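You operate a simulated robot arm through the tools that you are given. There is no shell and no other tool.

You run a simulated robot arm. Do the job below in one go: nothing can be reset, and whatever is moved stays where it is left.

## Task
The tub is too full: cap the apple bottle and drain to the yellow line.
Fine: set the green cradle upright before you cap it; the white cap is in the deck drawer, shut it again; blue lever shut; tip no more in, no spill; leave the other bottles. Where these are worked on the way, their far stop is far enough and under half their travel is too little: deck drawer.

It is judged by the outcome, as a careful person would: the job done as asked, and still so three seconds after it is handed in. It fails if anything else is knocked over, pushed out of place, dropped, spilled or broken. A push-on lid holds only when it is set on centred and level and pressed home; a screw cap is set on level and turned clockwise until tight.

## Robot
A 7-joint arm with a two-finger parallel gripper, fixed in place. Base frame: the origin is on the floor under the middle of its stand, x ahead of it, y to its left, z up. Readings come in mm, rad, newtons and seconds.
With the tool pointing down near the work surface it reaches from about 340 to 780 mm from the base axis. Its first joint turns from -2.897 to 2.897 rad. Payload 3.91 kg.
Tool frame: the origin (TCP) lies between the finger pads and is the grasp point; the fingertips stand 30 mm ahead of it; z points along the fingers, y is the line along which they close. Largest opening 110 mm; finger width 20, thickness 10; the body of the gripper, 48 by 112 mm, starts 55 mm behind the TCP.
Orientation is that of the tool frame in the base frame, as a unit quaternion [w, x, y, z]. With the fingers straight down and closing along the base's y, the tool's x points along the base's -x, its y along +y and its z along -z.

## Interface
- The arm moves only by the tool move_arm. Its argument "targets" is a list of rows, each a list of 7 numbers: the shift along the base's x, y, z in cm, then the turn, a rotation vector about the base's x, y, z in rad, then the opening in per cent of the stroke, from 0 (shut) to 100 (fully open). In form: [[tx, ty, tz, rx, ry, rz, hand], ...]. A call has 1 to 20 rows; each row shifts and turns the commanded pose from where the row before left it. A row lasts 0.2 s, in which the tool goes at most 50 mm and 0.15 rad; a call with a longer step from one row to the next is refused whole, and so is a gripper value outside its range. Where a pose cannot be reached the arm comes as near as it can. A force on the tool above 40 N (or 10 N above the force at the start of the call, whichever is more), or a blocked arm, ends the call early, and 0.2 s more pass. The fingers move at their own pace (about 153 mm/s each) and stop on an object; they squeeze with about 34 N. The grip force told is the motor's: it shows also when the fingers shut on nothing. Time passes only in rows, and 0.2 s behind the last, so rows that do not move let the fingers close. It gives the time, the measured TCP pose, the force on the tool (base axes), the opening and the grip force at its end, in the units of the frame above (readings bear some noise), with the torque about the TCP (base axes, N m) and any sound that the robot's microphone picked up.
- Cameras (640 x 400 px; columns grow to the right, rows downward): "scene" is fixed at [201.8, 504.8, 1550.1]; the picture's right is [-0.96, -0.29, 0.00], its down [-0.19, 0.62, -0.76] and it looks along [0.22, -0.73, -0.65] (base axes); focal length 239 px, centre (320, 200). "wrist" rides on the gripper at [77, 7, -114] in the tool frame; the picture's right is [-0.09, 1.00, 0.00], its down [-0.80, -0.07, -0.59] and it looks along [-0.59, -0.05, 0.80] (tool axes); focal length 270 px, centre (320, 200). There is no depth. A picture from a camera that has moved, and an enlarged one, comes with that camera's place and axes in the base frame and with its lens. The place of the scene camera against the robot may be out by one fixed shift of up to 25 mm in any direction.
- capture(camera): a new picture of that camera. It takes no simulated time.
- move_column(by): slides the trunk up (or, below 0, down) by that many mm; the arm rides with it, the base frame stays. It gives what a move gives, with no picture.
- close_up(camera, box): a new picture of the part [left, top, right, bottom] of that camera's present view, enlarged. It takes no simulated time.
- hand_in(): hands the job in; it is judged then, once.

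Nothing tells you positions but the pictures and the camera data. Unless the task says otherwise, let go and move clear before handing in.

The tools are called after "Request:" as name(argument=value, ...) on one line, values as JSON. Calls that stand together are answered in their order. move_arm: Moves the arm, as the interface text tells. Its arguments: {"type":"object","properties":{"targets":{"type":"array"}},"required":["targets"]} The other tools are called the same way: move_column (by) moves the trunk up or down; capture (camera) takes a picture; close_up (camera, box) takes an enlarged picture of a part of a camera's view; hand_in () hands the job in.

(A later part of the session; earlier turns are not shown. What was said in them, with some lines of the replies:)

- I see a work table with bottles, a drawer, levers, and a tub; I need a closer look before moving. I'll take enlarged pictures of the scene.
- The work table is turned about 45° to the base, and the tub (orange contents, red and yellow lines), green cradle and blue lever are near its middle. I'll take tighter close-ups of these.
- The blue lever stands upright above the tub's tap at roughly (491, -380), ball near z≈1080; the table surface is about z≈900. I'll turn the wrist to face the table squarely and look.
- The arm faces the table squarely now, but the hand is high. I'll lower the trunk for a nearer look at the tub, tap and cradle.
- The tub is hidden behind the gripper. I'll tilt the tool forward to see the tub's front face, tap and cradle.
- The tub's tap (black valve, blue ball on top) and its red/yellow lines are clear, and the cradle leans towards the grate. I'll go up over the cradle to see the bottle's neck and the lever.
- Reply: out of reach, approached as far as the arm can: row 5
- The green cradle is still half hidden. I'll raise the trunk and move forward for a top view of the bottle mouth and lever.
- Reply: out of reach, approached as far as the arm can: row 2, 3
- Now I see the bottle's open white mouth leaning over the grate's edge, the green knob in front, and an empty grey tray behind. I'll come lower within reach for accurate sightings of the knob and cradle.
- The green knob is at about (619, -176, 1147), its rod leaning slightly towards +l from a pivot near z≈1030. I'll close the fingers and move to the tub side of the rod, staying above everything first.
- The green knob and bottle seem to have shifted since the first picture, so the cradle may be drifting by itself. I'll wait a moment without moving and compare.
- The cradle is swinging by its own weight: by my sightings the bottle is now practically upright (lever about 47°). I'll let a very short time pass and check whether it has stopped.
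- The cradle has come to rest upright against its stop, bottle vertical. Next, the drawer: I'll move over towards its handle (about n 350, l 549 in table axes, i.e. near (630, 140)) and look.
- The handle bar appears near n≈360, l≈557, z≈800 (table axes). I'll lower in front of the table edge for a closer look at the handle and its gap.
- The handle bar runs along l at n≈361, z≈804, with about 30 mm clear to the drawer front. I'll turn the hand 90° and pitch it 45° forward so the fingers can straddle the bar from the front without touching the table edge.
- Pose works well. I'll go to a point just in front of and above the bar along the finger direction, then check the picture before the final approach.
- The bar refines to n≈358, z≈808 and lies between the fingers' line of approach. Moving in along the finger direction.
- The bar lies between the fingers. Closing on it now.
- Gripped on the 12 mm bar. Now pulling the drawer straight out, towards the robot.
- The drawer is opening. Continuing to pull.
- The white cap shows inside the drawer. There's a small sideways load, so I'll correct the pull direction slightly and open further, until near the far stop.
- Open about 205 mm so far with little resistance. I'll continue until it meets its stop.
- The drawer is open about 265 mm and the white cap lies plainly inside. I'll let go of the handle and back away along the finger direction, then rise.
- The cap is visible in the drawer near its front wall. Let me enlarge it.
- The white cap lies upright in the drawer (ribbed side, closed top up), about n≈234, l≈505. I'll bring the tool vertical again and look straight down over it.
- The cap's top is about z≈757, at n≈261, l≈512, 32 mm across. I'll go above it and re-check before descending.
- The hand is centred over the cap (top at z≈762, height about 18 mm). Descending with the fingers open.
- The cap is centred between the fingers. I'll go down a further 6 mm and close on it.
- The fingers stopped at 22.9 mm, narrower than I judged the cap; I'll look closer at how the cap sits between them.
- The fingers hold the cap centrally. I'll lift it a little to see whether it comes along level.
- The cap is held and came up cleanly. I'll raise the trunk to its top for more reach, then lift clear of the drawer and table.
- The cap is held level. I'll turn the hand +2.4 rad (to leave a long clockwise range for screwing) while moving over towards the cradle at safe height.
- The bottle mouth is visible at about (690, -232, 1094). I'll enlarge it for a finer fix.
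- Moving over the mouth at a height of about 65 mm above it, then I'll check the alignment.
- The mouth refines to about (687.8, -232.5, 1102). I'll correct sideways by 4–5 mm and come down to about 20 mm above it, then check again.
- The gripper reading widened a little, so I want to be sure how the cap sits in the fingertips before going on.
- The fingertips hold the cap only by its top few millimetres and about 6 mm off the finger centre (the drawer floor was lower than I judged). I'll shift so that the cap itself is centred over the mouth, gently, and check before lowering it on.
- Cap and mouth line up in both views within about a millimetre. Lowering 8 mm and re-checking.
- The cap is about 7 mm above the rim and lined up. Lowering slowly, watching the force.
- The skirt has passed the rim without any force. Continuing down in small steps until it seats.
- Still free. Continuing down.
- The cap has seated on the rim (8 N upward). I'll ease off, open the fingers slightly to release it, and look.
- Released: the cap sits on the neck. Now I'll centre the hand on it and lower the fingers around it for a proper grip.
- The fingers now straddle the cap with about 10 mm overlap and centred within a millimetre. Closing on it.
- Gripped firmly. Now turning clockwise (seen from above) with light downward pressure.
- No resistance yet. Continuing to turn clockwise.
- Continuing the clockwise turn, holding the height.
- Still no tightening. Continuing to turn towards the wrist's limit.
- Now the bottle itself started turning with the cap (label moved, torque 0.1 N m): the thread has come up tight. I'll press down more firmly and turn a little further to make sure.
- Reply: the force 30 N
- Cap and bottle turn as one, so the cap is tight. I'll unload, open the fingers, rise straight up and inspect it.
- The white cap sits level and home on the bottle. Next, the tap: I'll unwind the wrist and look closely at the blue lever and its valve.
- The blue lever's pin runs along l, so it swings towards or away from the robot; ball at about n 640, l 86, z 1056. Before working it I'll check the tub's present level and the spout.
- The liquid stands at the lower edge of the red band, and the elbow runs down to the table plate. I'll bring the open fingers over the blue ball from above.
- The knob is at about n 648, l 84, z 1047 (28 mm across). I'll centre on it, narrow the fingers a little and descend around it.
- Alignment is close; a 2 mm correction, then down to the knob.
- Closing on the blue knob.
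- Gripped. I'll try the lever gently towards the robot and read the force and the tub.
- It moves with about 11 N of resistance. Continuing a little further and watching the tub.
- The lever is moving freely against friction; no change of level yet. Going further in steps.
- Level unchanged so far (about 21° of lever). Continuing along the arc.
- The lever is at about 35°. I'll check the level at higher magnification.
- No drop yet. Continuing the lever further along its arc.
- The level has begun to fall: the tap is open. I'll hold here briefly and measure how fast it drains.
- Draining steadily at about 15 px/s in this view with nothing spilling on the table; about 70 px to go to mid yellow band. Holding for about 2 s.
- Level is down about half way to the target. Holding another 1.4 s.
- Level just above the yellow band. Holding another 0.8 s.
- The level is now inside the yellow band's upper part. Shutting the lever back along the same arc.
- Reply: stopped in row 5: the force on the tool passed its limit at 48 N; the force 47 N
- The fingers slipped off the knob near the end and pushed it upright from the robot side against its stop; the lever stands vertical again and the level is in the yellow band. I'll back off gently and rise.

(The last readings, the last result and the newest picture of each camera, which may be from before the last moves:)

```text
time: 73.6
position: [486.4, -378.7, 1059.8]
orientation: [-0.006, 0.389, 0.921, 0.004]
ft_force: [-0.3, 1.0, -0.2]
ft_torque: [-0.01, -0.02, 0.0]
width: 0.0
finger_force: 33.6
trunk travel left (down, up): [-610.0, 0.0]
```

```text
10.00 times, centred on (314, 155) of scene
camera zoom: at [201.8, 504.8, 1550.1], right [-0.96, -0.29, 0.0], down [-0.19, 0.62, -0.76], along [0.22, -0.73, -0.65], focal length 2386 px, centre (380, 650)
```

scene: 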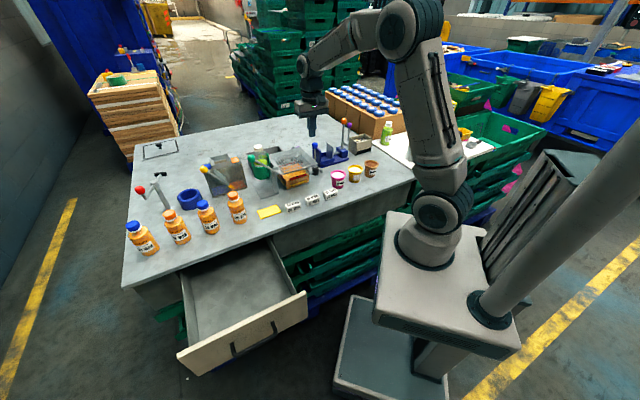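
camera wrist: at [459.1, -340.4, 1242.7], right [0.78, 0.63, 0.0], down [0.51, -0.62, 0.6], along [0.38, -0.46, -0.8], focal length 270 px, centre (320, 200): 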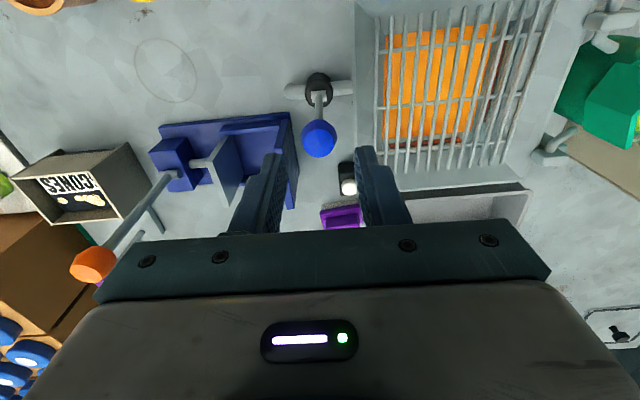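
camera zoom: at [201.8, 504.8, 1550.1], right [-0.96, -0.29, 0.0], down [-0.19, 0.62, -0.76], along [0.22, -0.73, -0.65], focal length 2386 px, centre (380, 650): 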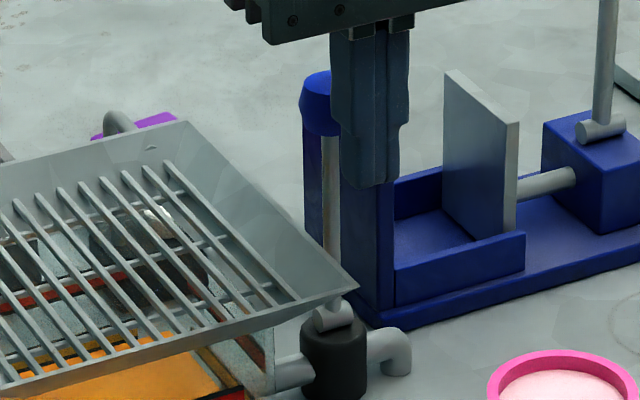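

The lever is upright against its stop and the level is holding. I'll check the level against the yellow line from a flatter angle at the front before finishing there.

Request:
move_arm(targets=[[0, 0, 5, 0, 0, 0, 0], [0, 0, 5, 0, 0, 0, 0], [-1.01, 3.48, -3.0, -0.086, -0.0836, 0, 0], [-1.01, 3.48, -3.0, -0.086, -0.0836, 0, 0], [-1.01, 3.48, -3.0, -0.086, -0.0836, 0, 0], [-1.01, 3.48, -3.0, -0.086, -0.0836, 0, 0], [-1.01, 3.48, -3.0, -0.086, -0.0836, 0, 0]])

Request:
capture(camera="wrist")

Request:
close_up(camera="wrist", box=[260, 60, 420, 180])

```text
time: 75.2
position: [435.3, -204.7, 1009.3]
orientation: [0.266, 0.373, 0.882, -0.112]
ft_force: [0.3, -0.3, 0.2]
ft_torque: [-0.03, 0.02, -0.03]
width: 0.0
finger_force: 33.8
trunk travel left (down, up): [-610.0, 0.0]
```

```text
taken
camera wrist: at [351.2, -108.9, 1062.4], right [0.77, 0.64, 0.05], down [0.19, -0.29, 0.94], along [0.62, -0.71, -0.34], focal length 270 px, centre (320, 200)
```

wrist: 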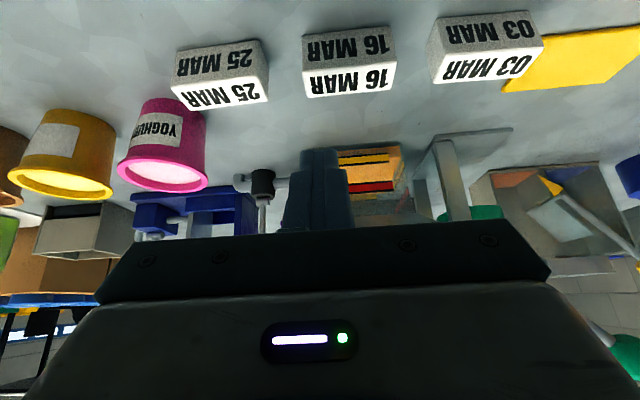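

```text
3.33 times, centred on (340, 120) of wrist
camera zoom: at [351.2, -108.9, 1062.4], right [0.77, 0.64, 0.05], down [0.19, -0.29, 0.94], along [0.62, -0.71, -0.34], focal length 901 px, centre (253, 467)
```

zoom: 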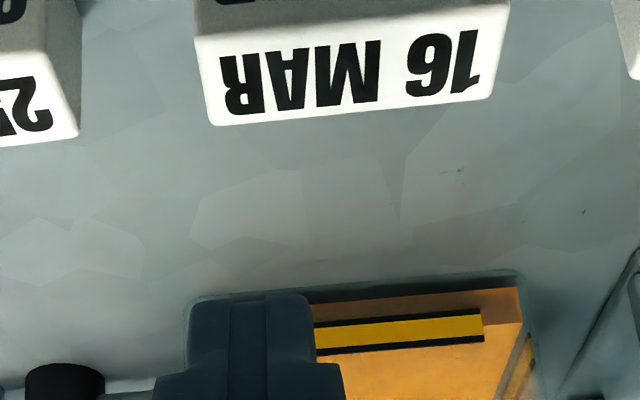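

Zooming in on the front face.

Request:
close_up(camera="wrist", box=[326, 136, 406, 196])

Request:
close_up(camera="wrist", box=[366, 138, 406, 163])

```text
6.67 times, centred on (366, 166) of wrist
camera zoom: at [351.2, -108.9, 1062.4], right [0.77, 0.64, 0.05], down [0.19, -0.29, 0.94], along [0.62, -0.71, -0.34], focal length 1802 px, centre (13, 427)
```

zoom: 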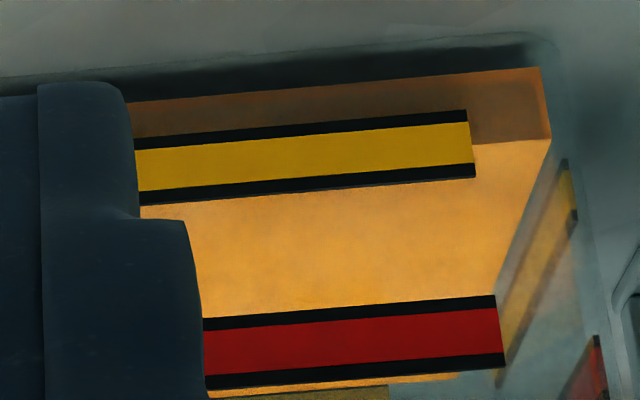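

```text
16.00 times, centred on (386, 150) of wrist
camera zoom: at [351.2, -108.9, 1062.4], right [0.77, 0.64, 0.05], down [0.19, -0.29, 0.94], along [0.62, -0.71, -0.34], focal length 4325 px, centre (-736, 992)
```

zoom: 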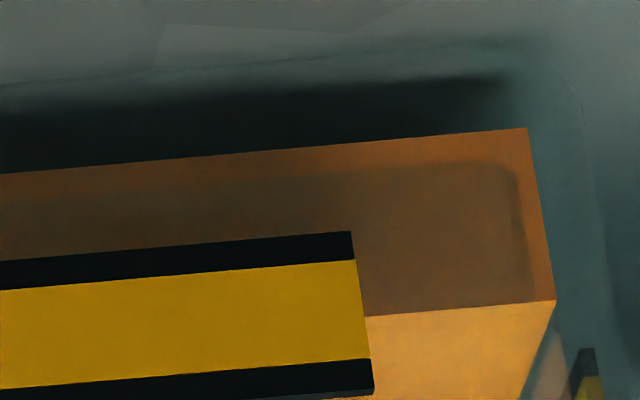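

From this flatter view the liquid surface stands within the yellow stripe, and the lever is shut. Now the drawer: I'll straighten the tool and move to in front of the handle bar (robot side).

Request:
move_arm(targets=[[0, 4.2, 1, 0.086, 0.0836, 0, 0], [0, 4.6, 1, 0.086, 0.0836, 0, 0], [0, 4.6, 0, 0.086, 0.0836, 0, 0], [0, 4.6, 0, 0.086, 0.0836, 0, 0], [0, 4.6, 0, 0.086, 0.0836, 0, 0], [0, 4.6, 0, 0, 0, 0, 0], [0, 4.6, 0, 0, 0, 0, 0], [0, 4.6, 0, 0, 0, 0, 0], [0, 4.6, 0, 0, 0, 0, 0], [0, 4.6, 0, 0, 0, 0, 0], [0, 4.6, 0, 0, 0, 0, 0], [0, 4.6, 0, 0, 0, 0, 0]])

Request:
capture(camera="wrist")

Request:
capture(camera="scene")

```text
time: 77.8
position: [435.3, 343.4, 1030.4]
orientation: [-0.006, 0.389, 0.921, 0.004]
ft_force: [0.2, 0.2, -0.2]
ft_torque: [0.02, -0.01, 0.0]
width: 0.2
finger_force: 34.3
trunk travel left (down, up): [-610.0, 0.0]
```

```text
taken
camera wrist: at [386.6, 401.7, 1145.8], right [0.78, 0.63, 0.0], down [0.51, -0.63, 0.58], along [0.37, -0.45, -0.81], focal length 270 px, centre (320, 200)
```

wrist: 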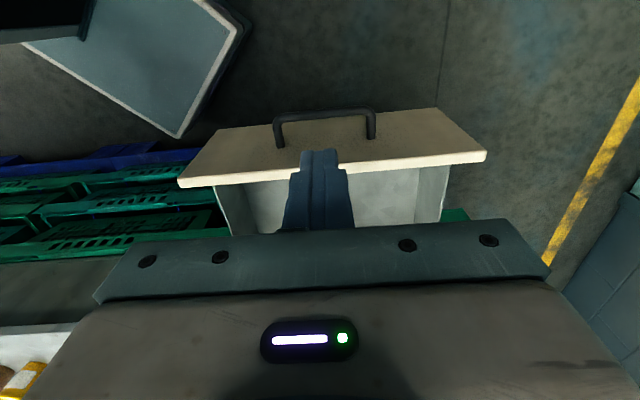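

```text
taken
```

scene: 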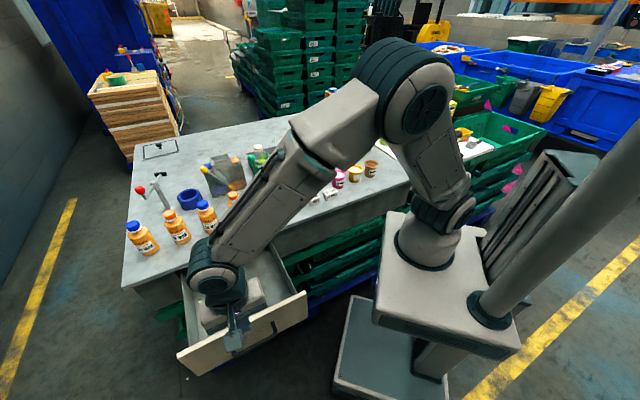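

The bar is at n≈92, just ahead of the fingers. Lowering to bar height in front of it.

Request:
move_arm(targets=[[0, 0, -4.1, 0, 0, 0, 0], [0, 0, -4.1, 0, 0, 0, 0], [0, 0, -4.1, 0, 0, 0, 0], [0, 0, -4.1, 0, 0, 0, 0], [0, 0, -4.1, 0, 0, 0, 0]])

Request:
capture(camera="wrist")

Request:
close_up(camera="scene", box=[170, 260, 330, 380])

```text
time: 79.0
position: [435.6, 343.6, 822.3]
orientation: [-0.007, 0.39, 0.921, 0.004]
ft_force: [0.2, -0.2, 0.1]
ft_torque: [0.0, -0.01, -0.03]
width: 0.0
finger_force: 34.1
trunk travel left (down, up): [-610.0, 0.0]
```

```text
taken
camera wrist: at [387.0, 401.3, 938.8], right [0.78, 0.63, 0.0], down [0.51, -0.63, 0.58], along [0.37, -0.45, -0.81], focal length 270 px, centre (320, 200)
```

wrist: 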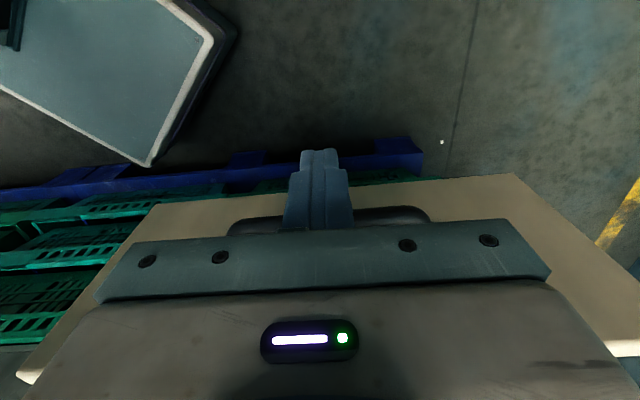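

```text
3.33 times, centred on (250, 320) of scene
camera zoom: at [201.8, 504.8, 1550.1], right [-0.96, -0.29, 0.0], down [-0.19, 0.62, -0.76], along [0.22, -0.73, -0.65], focal length 795 px, centre (553, -200)
```

zoom: 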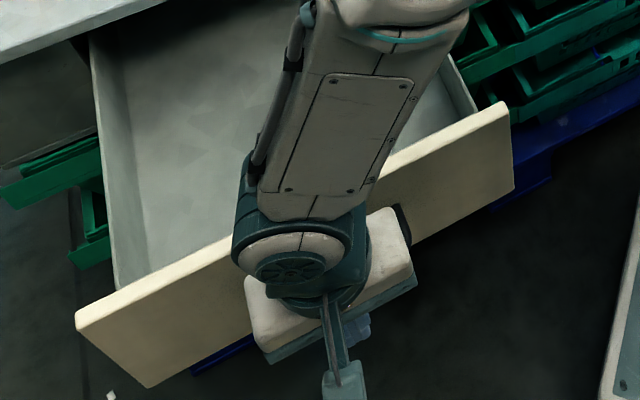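

Fingers are in front of the bar at its height. Pushing the drawer shut, straight along its run.

Request:
move_arm(targets=[[1.0, -1.0, 0, 0, 0, 0, 0], [1.41, -1.41, 0, 0, 0, 0, 0], [1.41, -1.41, 0, 0, 0, 0, 0], [1.41, -1.41, 0, 0, 0, 0, 0], [1.41, -1.41, 0, 0, 0, 0, 0], [1.41, -1.41, 0, 0, 0, 0, 0], [1.41, -1.41, 0, 0, 0, 0, 0], [1.41, -1.41, 0, 0, 0, 0, 0], [1.41, -1.41, 0, 0, 0, 0, 0], [1.41, -1.41, 0, 0, 0, 0, 0]])

Request:
capture(camera="scene")

Request:
capture(camera="wrist")

```text
time: 81.2
position: [574.2, 204.6, 823.9]
orientation: [-0.007, 0.39, 0.921, 0.004]
ft_force: [-1.2, 0.4, 1.1]
ft_torque: [0.04, -0.02, 0.0]
width: 0.1
finger_force: 34.6
trunk travel left (down, up): [-610.0, 0.0]
```

```text
taken
```

scene: 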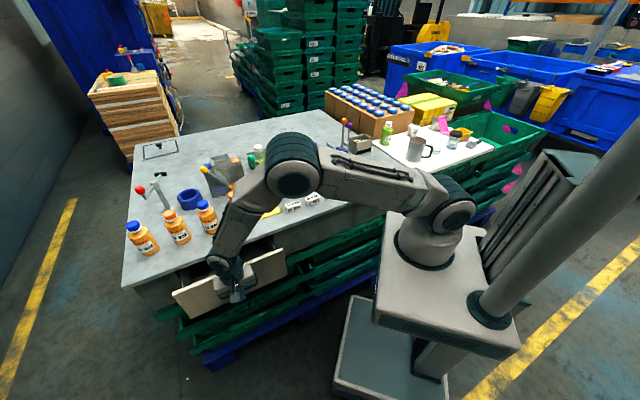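

```text
taken
camera wrist: at [525.3, 262.9, 939.8], right [0.78, 0.63, 0.0], down [0.51, -0.63, 0.58], along [0.37, -0.45, -0.81], focal length 270 px, centre (320, 200)
```

wrist: 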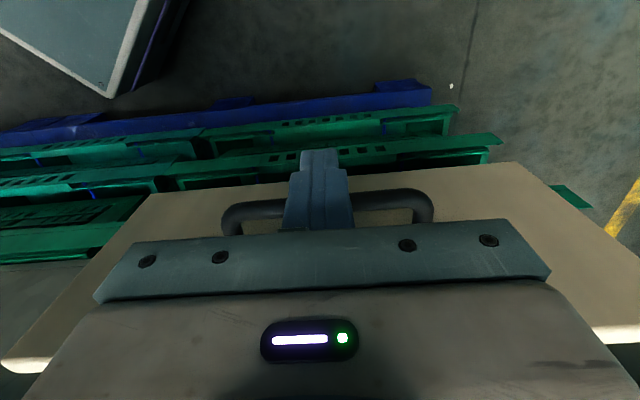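

Closing well. Continuing, then slower for the last part.

Request:
move_arm(targets=[[1.27, -1.27, 0, 0, 0, 0, 0], [1.27, -1.27, 0, 0, 0, 0, 0], [1.27, -1.27, 0, 0, 0, 0, 0], [0.9, -0.9, 0, 0, 0, 0, 0], [0.5, -0.5, 0, 0, 0, 0, 0]])

Request:
capture(camera="wrist")

Request:
close_up(camera="scene", box=[110, 210, 310, 335])

```text
time: 82.4
position: [625.1, 152.6, 824.9]
orientation: [-0.007, 0.391, 0.921, 0.004]
ft_force: [0.4, 0.7, -0.3]
ft_torque: [0.02, 0.01, 0.02]
width: 0.0
finger_force: 34.2
trunk travel left (down, up): [-610.0, 0.0]
```

```text
taken
camera wrist: at [576.3, 211.4, 940.3], right [0.78, 0.63, 0.0], down [0.51, -0.63, 0.58], along [0.37, -0.45, -0.81], focal length 270 px, centre (320, 200)
```

wrist: 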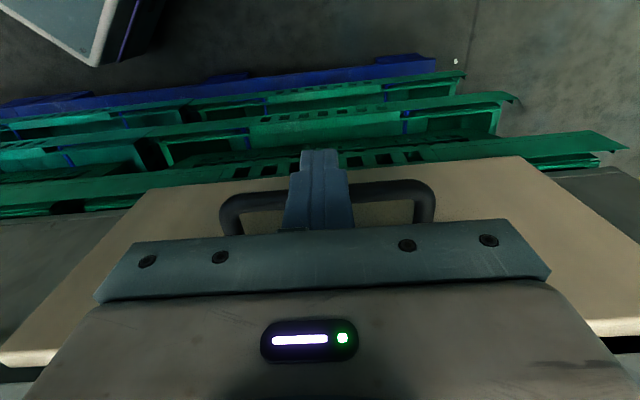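

```text
3.20 times, centred on (210, 272) of scene
camera zoom: at [201.8, 504.8, 1550.1], right [-0.96, -0.29, 0.0], down [-0.19, 0.62, -0.76], along [0.22, -0.73, -0.65], focal length 763 px, centre (672, -32)
```

zoom: 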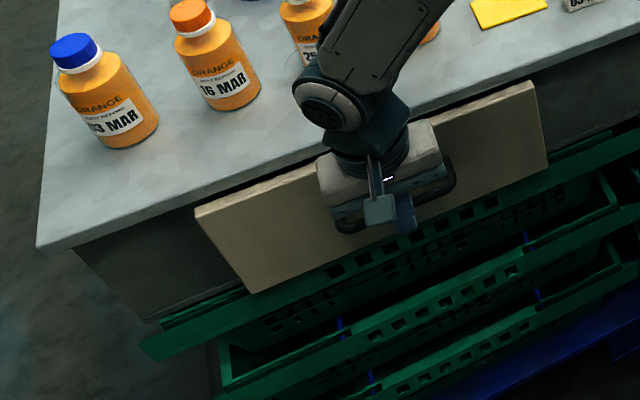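

About 15 mm remain. Continuing slowly.

Request:
move_arm(targets=[[0.4, -0.4, 0, 0, 0, 0, 0], [0.4, -0.4, 0, 0, 0, 0, 0], [0.35, -0.35, 0, 0, 0, 0, 0], [0.2, -0.2, 0, 0, 0, 0, 0]])

Request:
close_up(camera="scene", box=[110, 210, 310, 335])

Request:
capture(camera="wrist")

```text
time: 83.4
position: [637.8, 140.7, 824.5]
orientation: [-0.008, 0.389, 0.921, 0.004]
ft_force: [-3.9, 1.9, 0.6]
ft_torque: [0.02, 0.05, 0.03]
width: 0.0
finger_force: 33.9
trunk travel left (down, up): [-610.0, 0.0]
```

```text
3.20 times, centred on (210, 272) of scene
camera zoom: at [201.8, 504.8, 1550.1], right [-0.96, -0.29, 0.0], down [-0.19, 0.62, -0.76], along [0.22, -0.73, -0.65], focal length 763 px, centre (672, -32)
```

zoom: 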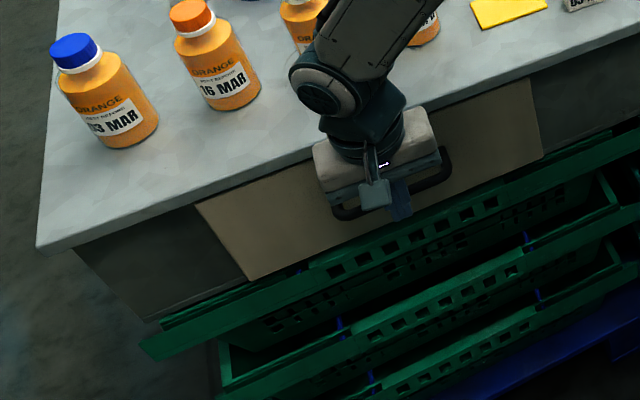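

```text
taken
camera wrist: at [588.7, 199.1, 940.9], right [0.78, 0.63, 0.0], down [0.51, -0.63, 0.58], along [0.37, -0.45, -0.81], focal length 270 px, centre (320, 200)
```

wrist: 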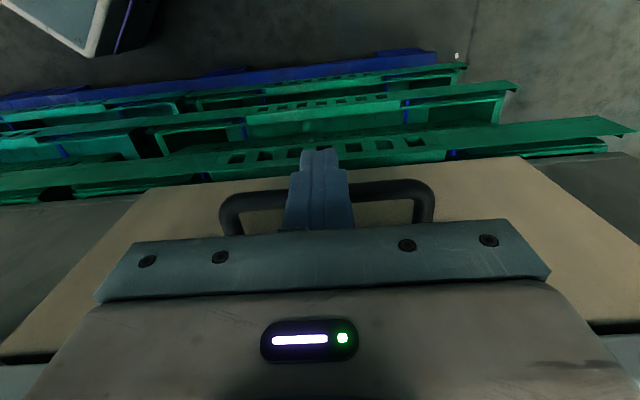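

The drawer front is nearly where it was at the start. A last firm nudge to make sure it is home.

Request:
move_arm(targets=[[0.2, -0.2, 0, 0, 0, 0, 0], [0.15, -0.15, 0, 0, 0, 0, 0], [0.15, -0.15, 0, 0, 0, 0, 0]])

Request:
close_up(camera="scene", box=[180, 220, 308, 300])

```text
time: 84.2
position: [638.4, 140.8, 823.7]
orientation: [-0.01, 0.388, 0.922, 0.005]
ft_force: [-32.3, 23.3, 5.7]
ft_torque: [0.38, 0.37, -0.04]
width: 0.0
finger_force: 33.7
trunk travel left (down, up): [-610.0, 0.0]
```

```text
5.00 times, centred on (244, 260) of scene
camera zoom: at [201.8, 504.8, 1550.1], right [-0.96, -0.29, 0.0], down [-0.19, 0.62, -0.76], along [0.22, -0.73, -0.65], focal length 1193 px, centre (700, -100)
```

zoom: 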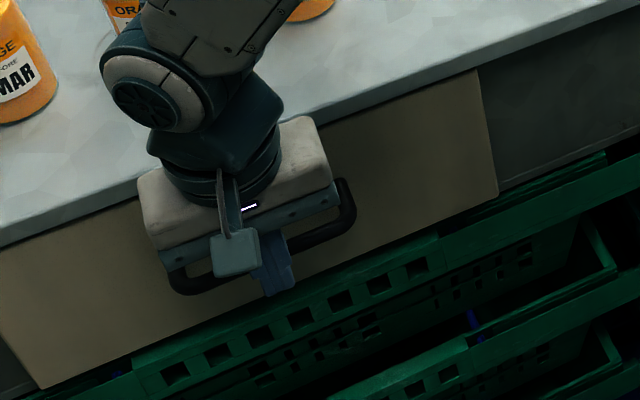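

The drawer is fully home (40 N against its stop, corners as at the start). Backing off towards the robot and then rising clear.

Request:
move_arm(targets=[[-0.4, 0.4, 0, 0, 0, 0, 0], [-1.2, 1.2, 0, 0, 0, 0, 0], [-2.0, 2.0, 0, 0, 0, 0, 0], [-2.0, 2.0, 2, 0, 0, 0, 0], [0, 0, 4.5, 0, 0, 0, 0], [0, 0, 4.5, 0, 0, 0, 0], [0, 0, 4.5, 0, 0, 0, 0], [0, 0, 4.5, 0, 0, 0, 0], [0, 0, 4.5, 0, 0, 0, 0], [0, 0, 4.5, 0, 0, 0, 0]])

Request:
capture(camera="scene")

Request:
close_up(camera="scene", box=[180, 220, 308, 300])

Request:
close_up(camera="scene", box=[284, 172, 312, 190])

Request:
close_up(camera="scene", box=[240, 130, 340, 192])

```text
time: 86.4
position: [586.4, 190.1, 1114.7]
orientation: [-0.007, 0.389, 0.921, 0.004]
ft_force: [0.1, -0.4, 0.6]
ft_torque: [0.0, 0.0, 0.02]
width: 0.0
finger_force: 34.5
trunk travel left (down, up): [-610.0, 0.0]
```

```text
taken
```

scene: 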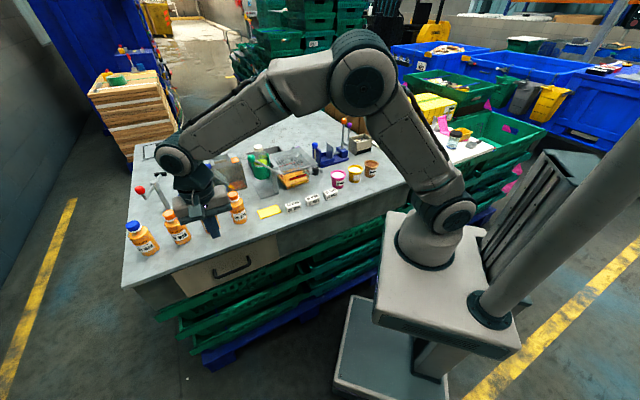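

```text
5.00 times, centred on (244, 260) of scene
camera zoom: at [201.8, 504.8, 1550.1], right [-0.96, -0.29, 0.0], down [-0.19, 0.62, -0.76], along [0.22, -0.73, -0.65], focal length 1193 px, centre (700, -100)
```

zoom: 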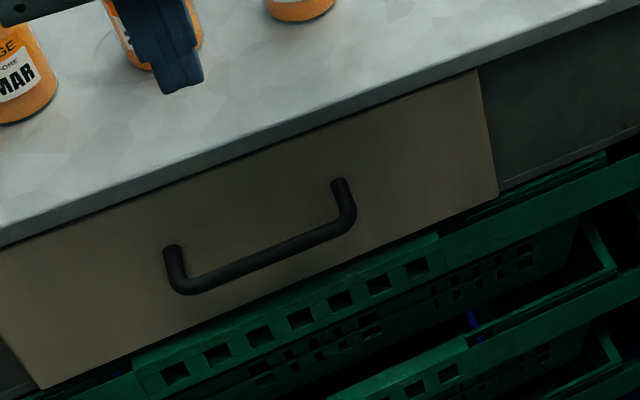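

```text
16.00 times, centred on (298, 181) of scene
camera zoom: at [201.8, 504.8, 1550.1], right [-0.96, -0.29, 0.0], down [-0.19, 0.62, -0.76], along [0.22, -0.73, -0.65], focal length 3817 px, centre (672, 504)
```

zoom: 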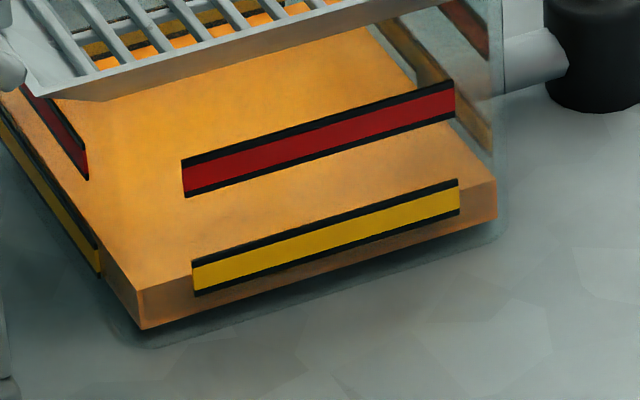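

```text
6.40 times, centred on (290, 161) of scene
camera zoom: at [201.8, 504.8, 1550.1], right [-0.96, -0.29, 0.0], down [-0.19, 0.62, -0.76], along [0.22, -0.73, -0.65], focal length 1527 px, centre (512, 450)
```

zoom: 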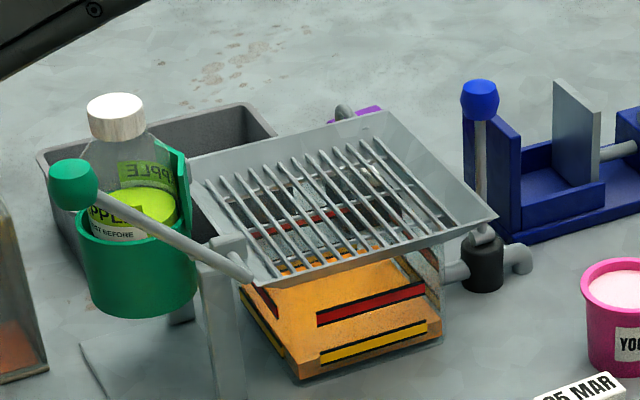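

Drawer shut, level steady in the yellow band, lever upright, cap on. I'll double-check the cradle's uprightness and the cap from a closer view with the wrist camera.

Request:
close_up(camera="scene", box=[240, 135, 288, 185])

Request:
move_arm(targets=[[0, -4.5, 1, 0, 0, 0, 0], [0, -4.5, 1, 0, 0, 0, 0], [0, -4.5, 0, 0, 0, 0, 0], [-1, -4.5, 0, 0, 0, 0, 0], [-1, -4.5, 0, 0, 0, 0, 0], [-1, -2.5, 0, -0.086, -0.0836, 0, 0], [-1, -1, -2, -0.086, -0.0836, 0, 0], [-1, 0, -2, -0.086, -0.0836, 0, 0], [0, 0, -2, -0.086, -0.0836, 0, 0]])

Request:
capture(camera="wrist")

```text
8.00 times, centred on (264, 160) of scene
camera zoom: at [201.8, 504.8, 1550.1], right [-0.96, -0.29, 0.0], down [-0.19, 0.62, -0.76], along [0.22, -0.73, -0.65], focal length 1908 px, centre (768, 520)
```

zoom: 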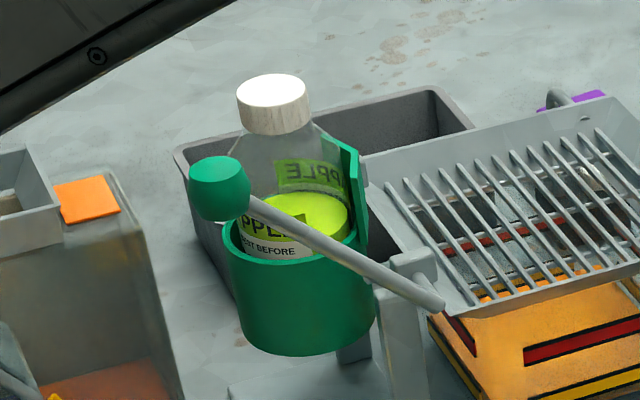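

```text
time: 88.4
position: [537.1, -68.1, 1073.6]
orientation: [0.213, 0.378, 0.897, -0.088]
ft_force: [1.2, -0.1, -0.2]
ft_torque: [-0.03, 0.0, -0.05]
width: 0.0
finger_force: 33.9
trunk travel left (down, up): [-610.0, 0.0]
```

```text
taken
camera wrist: at [456.5, 22.6, 1143.0], right [0.77, 0.64, 0.04], down [0.26, -0.37, 0.89], along [0.58, -0.67, -0.45], focal length 270 px, centre (320, 200)
```

wrist: 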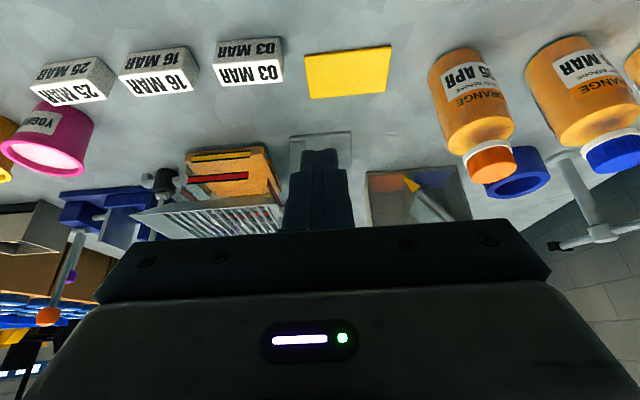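

The cradle rests at its stop, upright. I'll take one more look at the tub's level line from here.

Request:
close_up(camera="wrist", box=[170, 140, 290, 200])

Request:
close_up(camera="wrist", box=[180, 142, 230, 172])

```text
5.33 times, centred on (230, 170) of wrist
camera zoom: at [456.5, 22.6, 1143.0], right [0.77, 0.64, 0.04], down [0.26, -0.37, 0.89], along [0.58, -0.67, -0.45], focal length 1442 px, centre (800, 360)
```

zoom: 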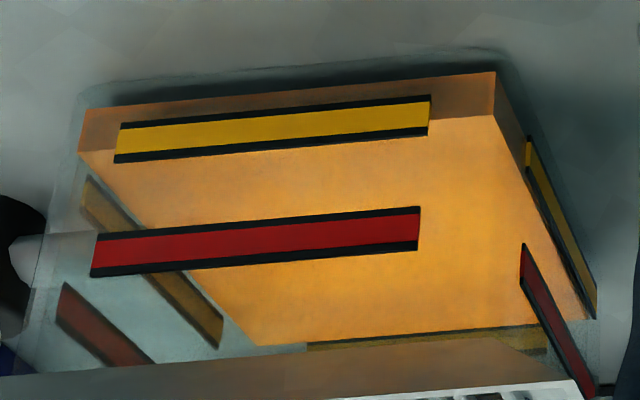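

```text
12.80 times, centred on (205, 157) of wrist
camera zoom: at [456.5, 22.6, 1143.0], right [0.77, 0.64, 0.04], down [0.26, -0.37, 0.89], along [0.58, -0.67, -0.45], focal length 3460 px, centre (1792, 750)
```

zoom: 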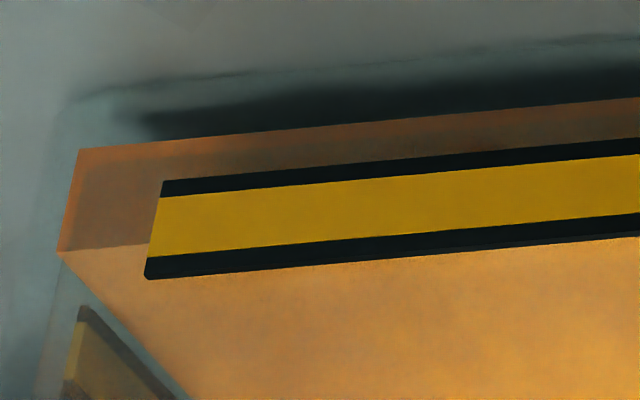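

The level sits within the yellow stripe and has stayed put. I'll raise the arm clear and take a final overview before handing in.

Request:
move_arm(targets=[[-1, 1, 3, 0.086, 0.0836, 0, 30], [-1, 1, 3, 0.086, 0.0836, 0, 30], [-1, 1, 3, 0.086, 0.0836, 0, 30], [-1, 1, 3, 0.086, 0.0836, 0, 30], [-1, 1, 2, 0, 0, 0, 30], [-2, 2, 1, 0, 0, 0, 30]])

Request:
capture(camera="scene")

Request:
close_up(camera="scene", box=[220, 110, 380, 210])

Request:
close_up(camera="scene", box=[284, 172, 312, 190])

```text
time: 89.8
position: [465.3, 2.1, 1226.4]
orientation: [-0.007, 0.389, 0.921, 0.004]
ft_force: [0.3, -0.3, -0.8]
ft_torque: [0.01, -0.02, 0.01]
width: 32.9
finger_force: 0.1
trunk travel left (down, up): [-610.0, 0.0]
```

```text
taken
```

scene: 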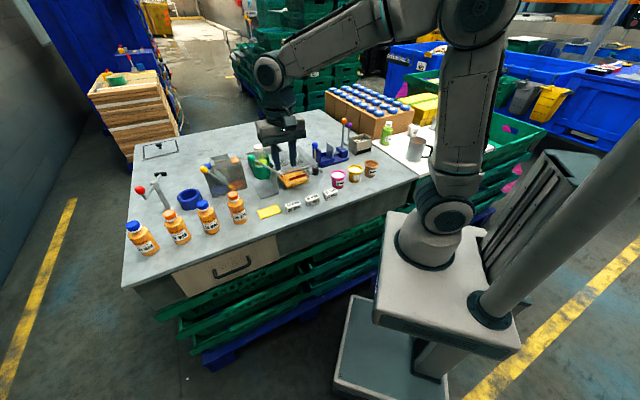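

```text
4.00 times, centred on (300, 160) of scene
camera zoom: at [201.8, 504.8, 1550.1], right [-0.96, -0.29, 0.0], down [-0.19, 0.62, -0.76], along [0.22, -0.73, -0.65], focal length 954 px, centre (400, 360)
```

zoom: 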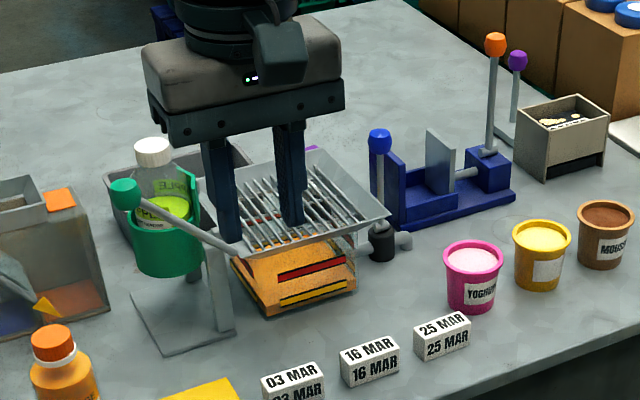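

```text
16.00 times, centred on (298, 181) of scene
camera zoom: at [201.8, 504.8, 1550.1], right [-0.96, -0.29, 0.0], down [-0.19, 0.62, -0.76], along [0.22, -0.73, -0.65], focal length 3817 px, centre (672, 504)
```

zoom: 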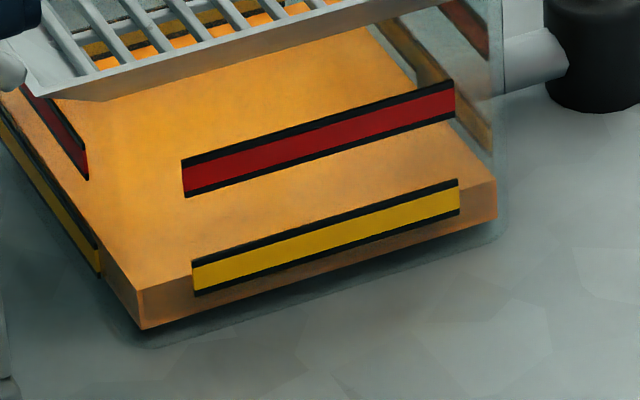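

Everything is in order. The bottle is capped and upright, the drawer is shut, and the blue lever is shut. The liquid is steady in the yellow band, the other items are where they were, and the arm is clear. Handing in.

Request:
hand_in()

```text
The job is handed in.
```

The apple bottle is capped, the tub is drained to the yellow line, and the job is handed in. No result has come back from the judging yet.

- **Cradle:** It swung upright by its own weight and stopped there before I touched it, so I did not have to set it. It was upright before I capped the bottle.
- **Cap:** I took the white cap from the deck drawer, set it on level and turned it clockwise. The bottle started turning with it, so I took that as tight. The bottle has turned slightly in its cradle as a result.
- **Drawer:** I pulled it out about 265 mm and later pushed it back until it met its stop. It sits where it was at the start.
- **Tub level:** The level has held steady since I shut the tap. Allowing for the thickness of the tub wall, it sits inside the yellow stripe, probably a little below its centre.
- **Blue lever:** It is back upright against its stop. My fingers slipped off the knob near the end of closing and pushed it the last part of the way.
- **Everything else:** I saw no spill, nothing more was tipped in, and the other bottles and items look undisturbed.
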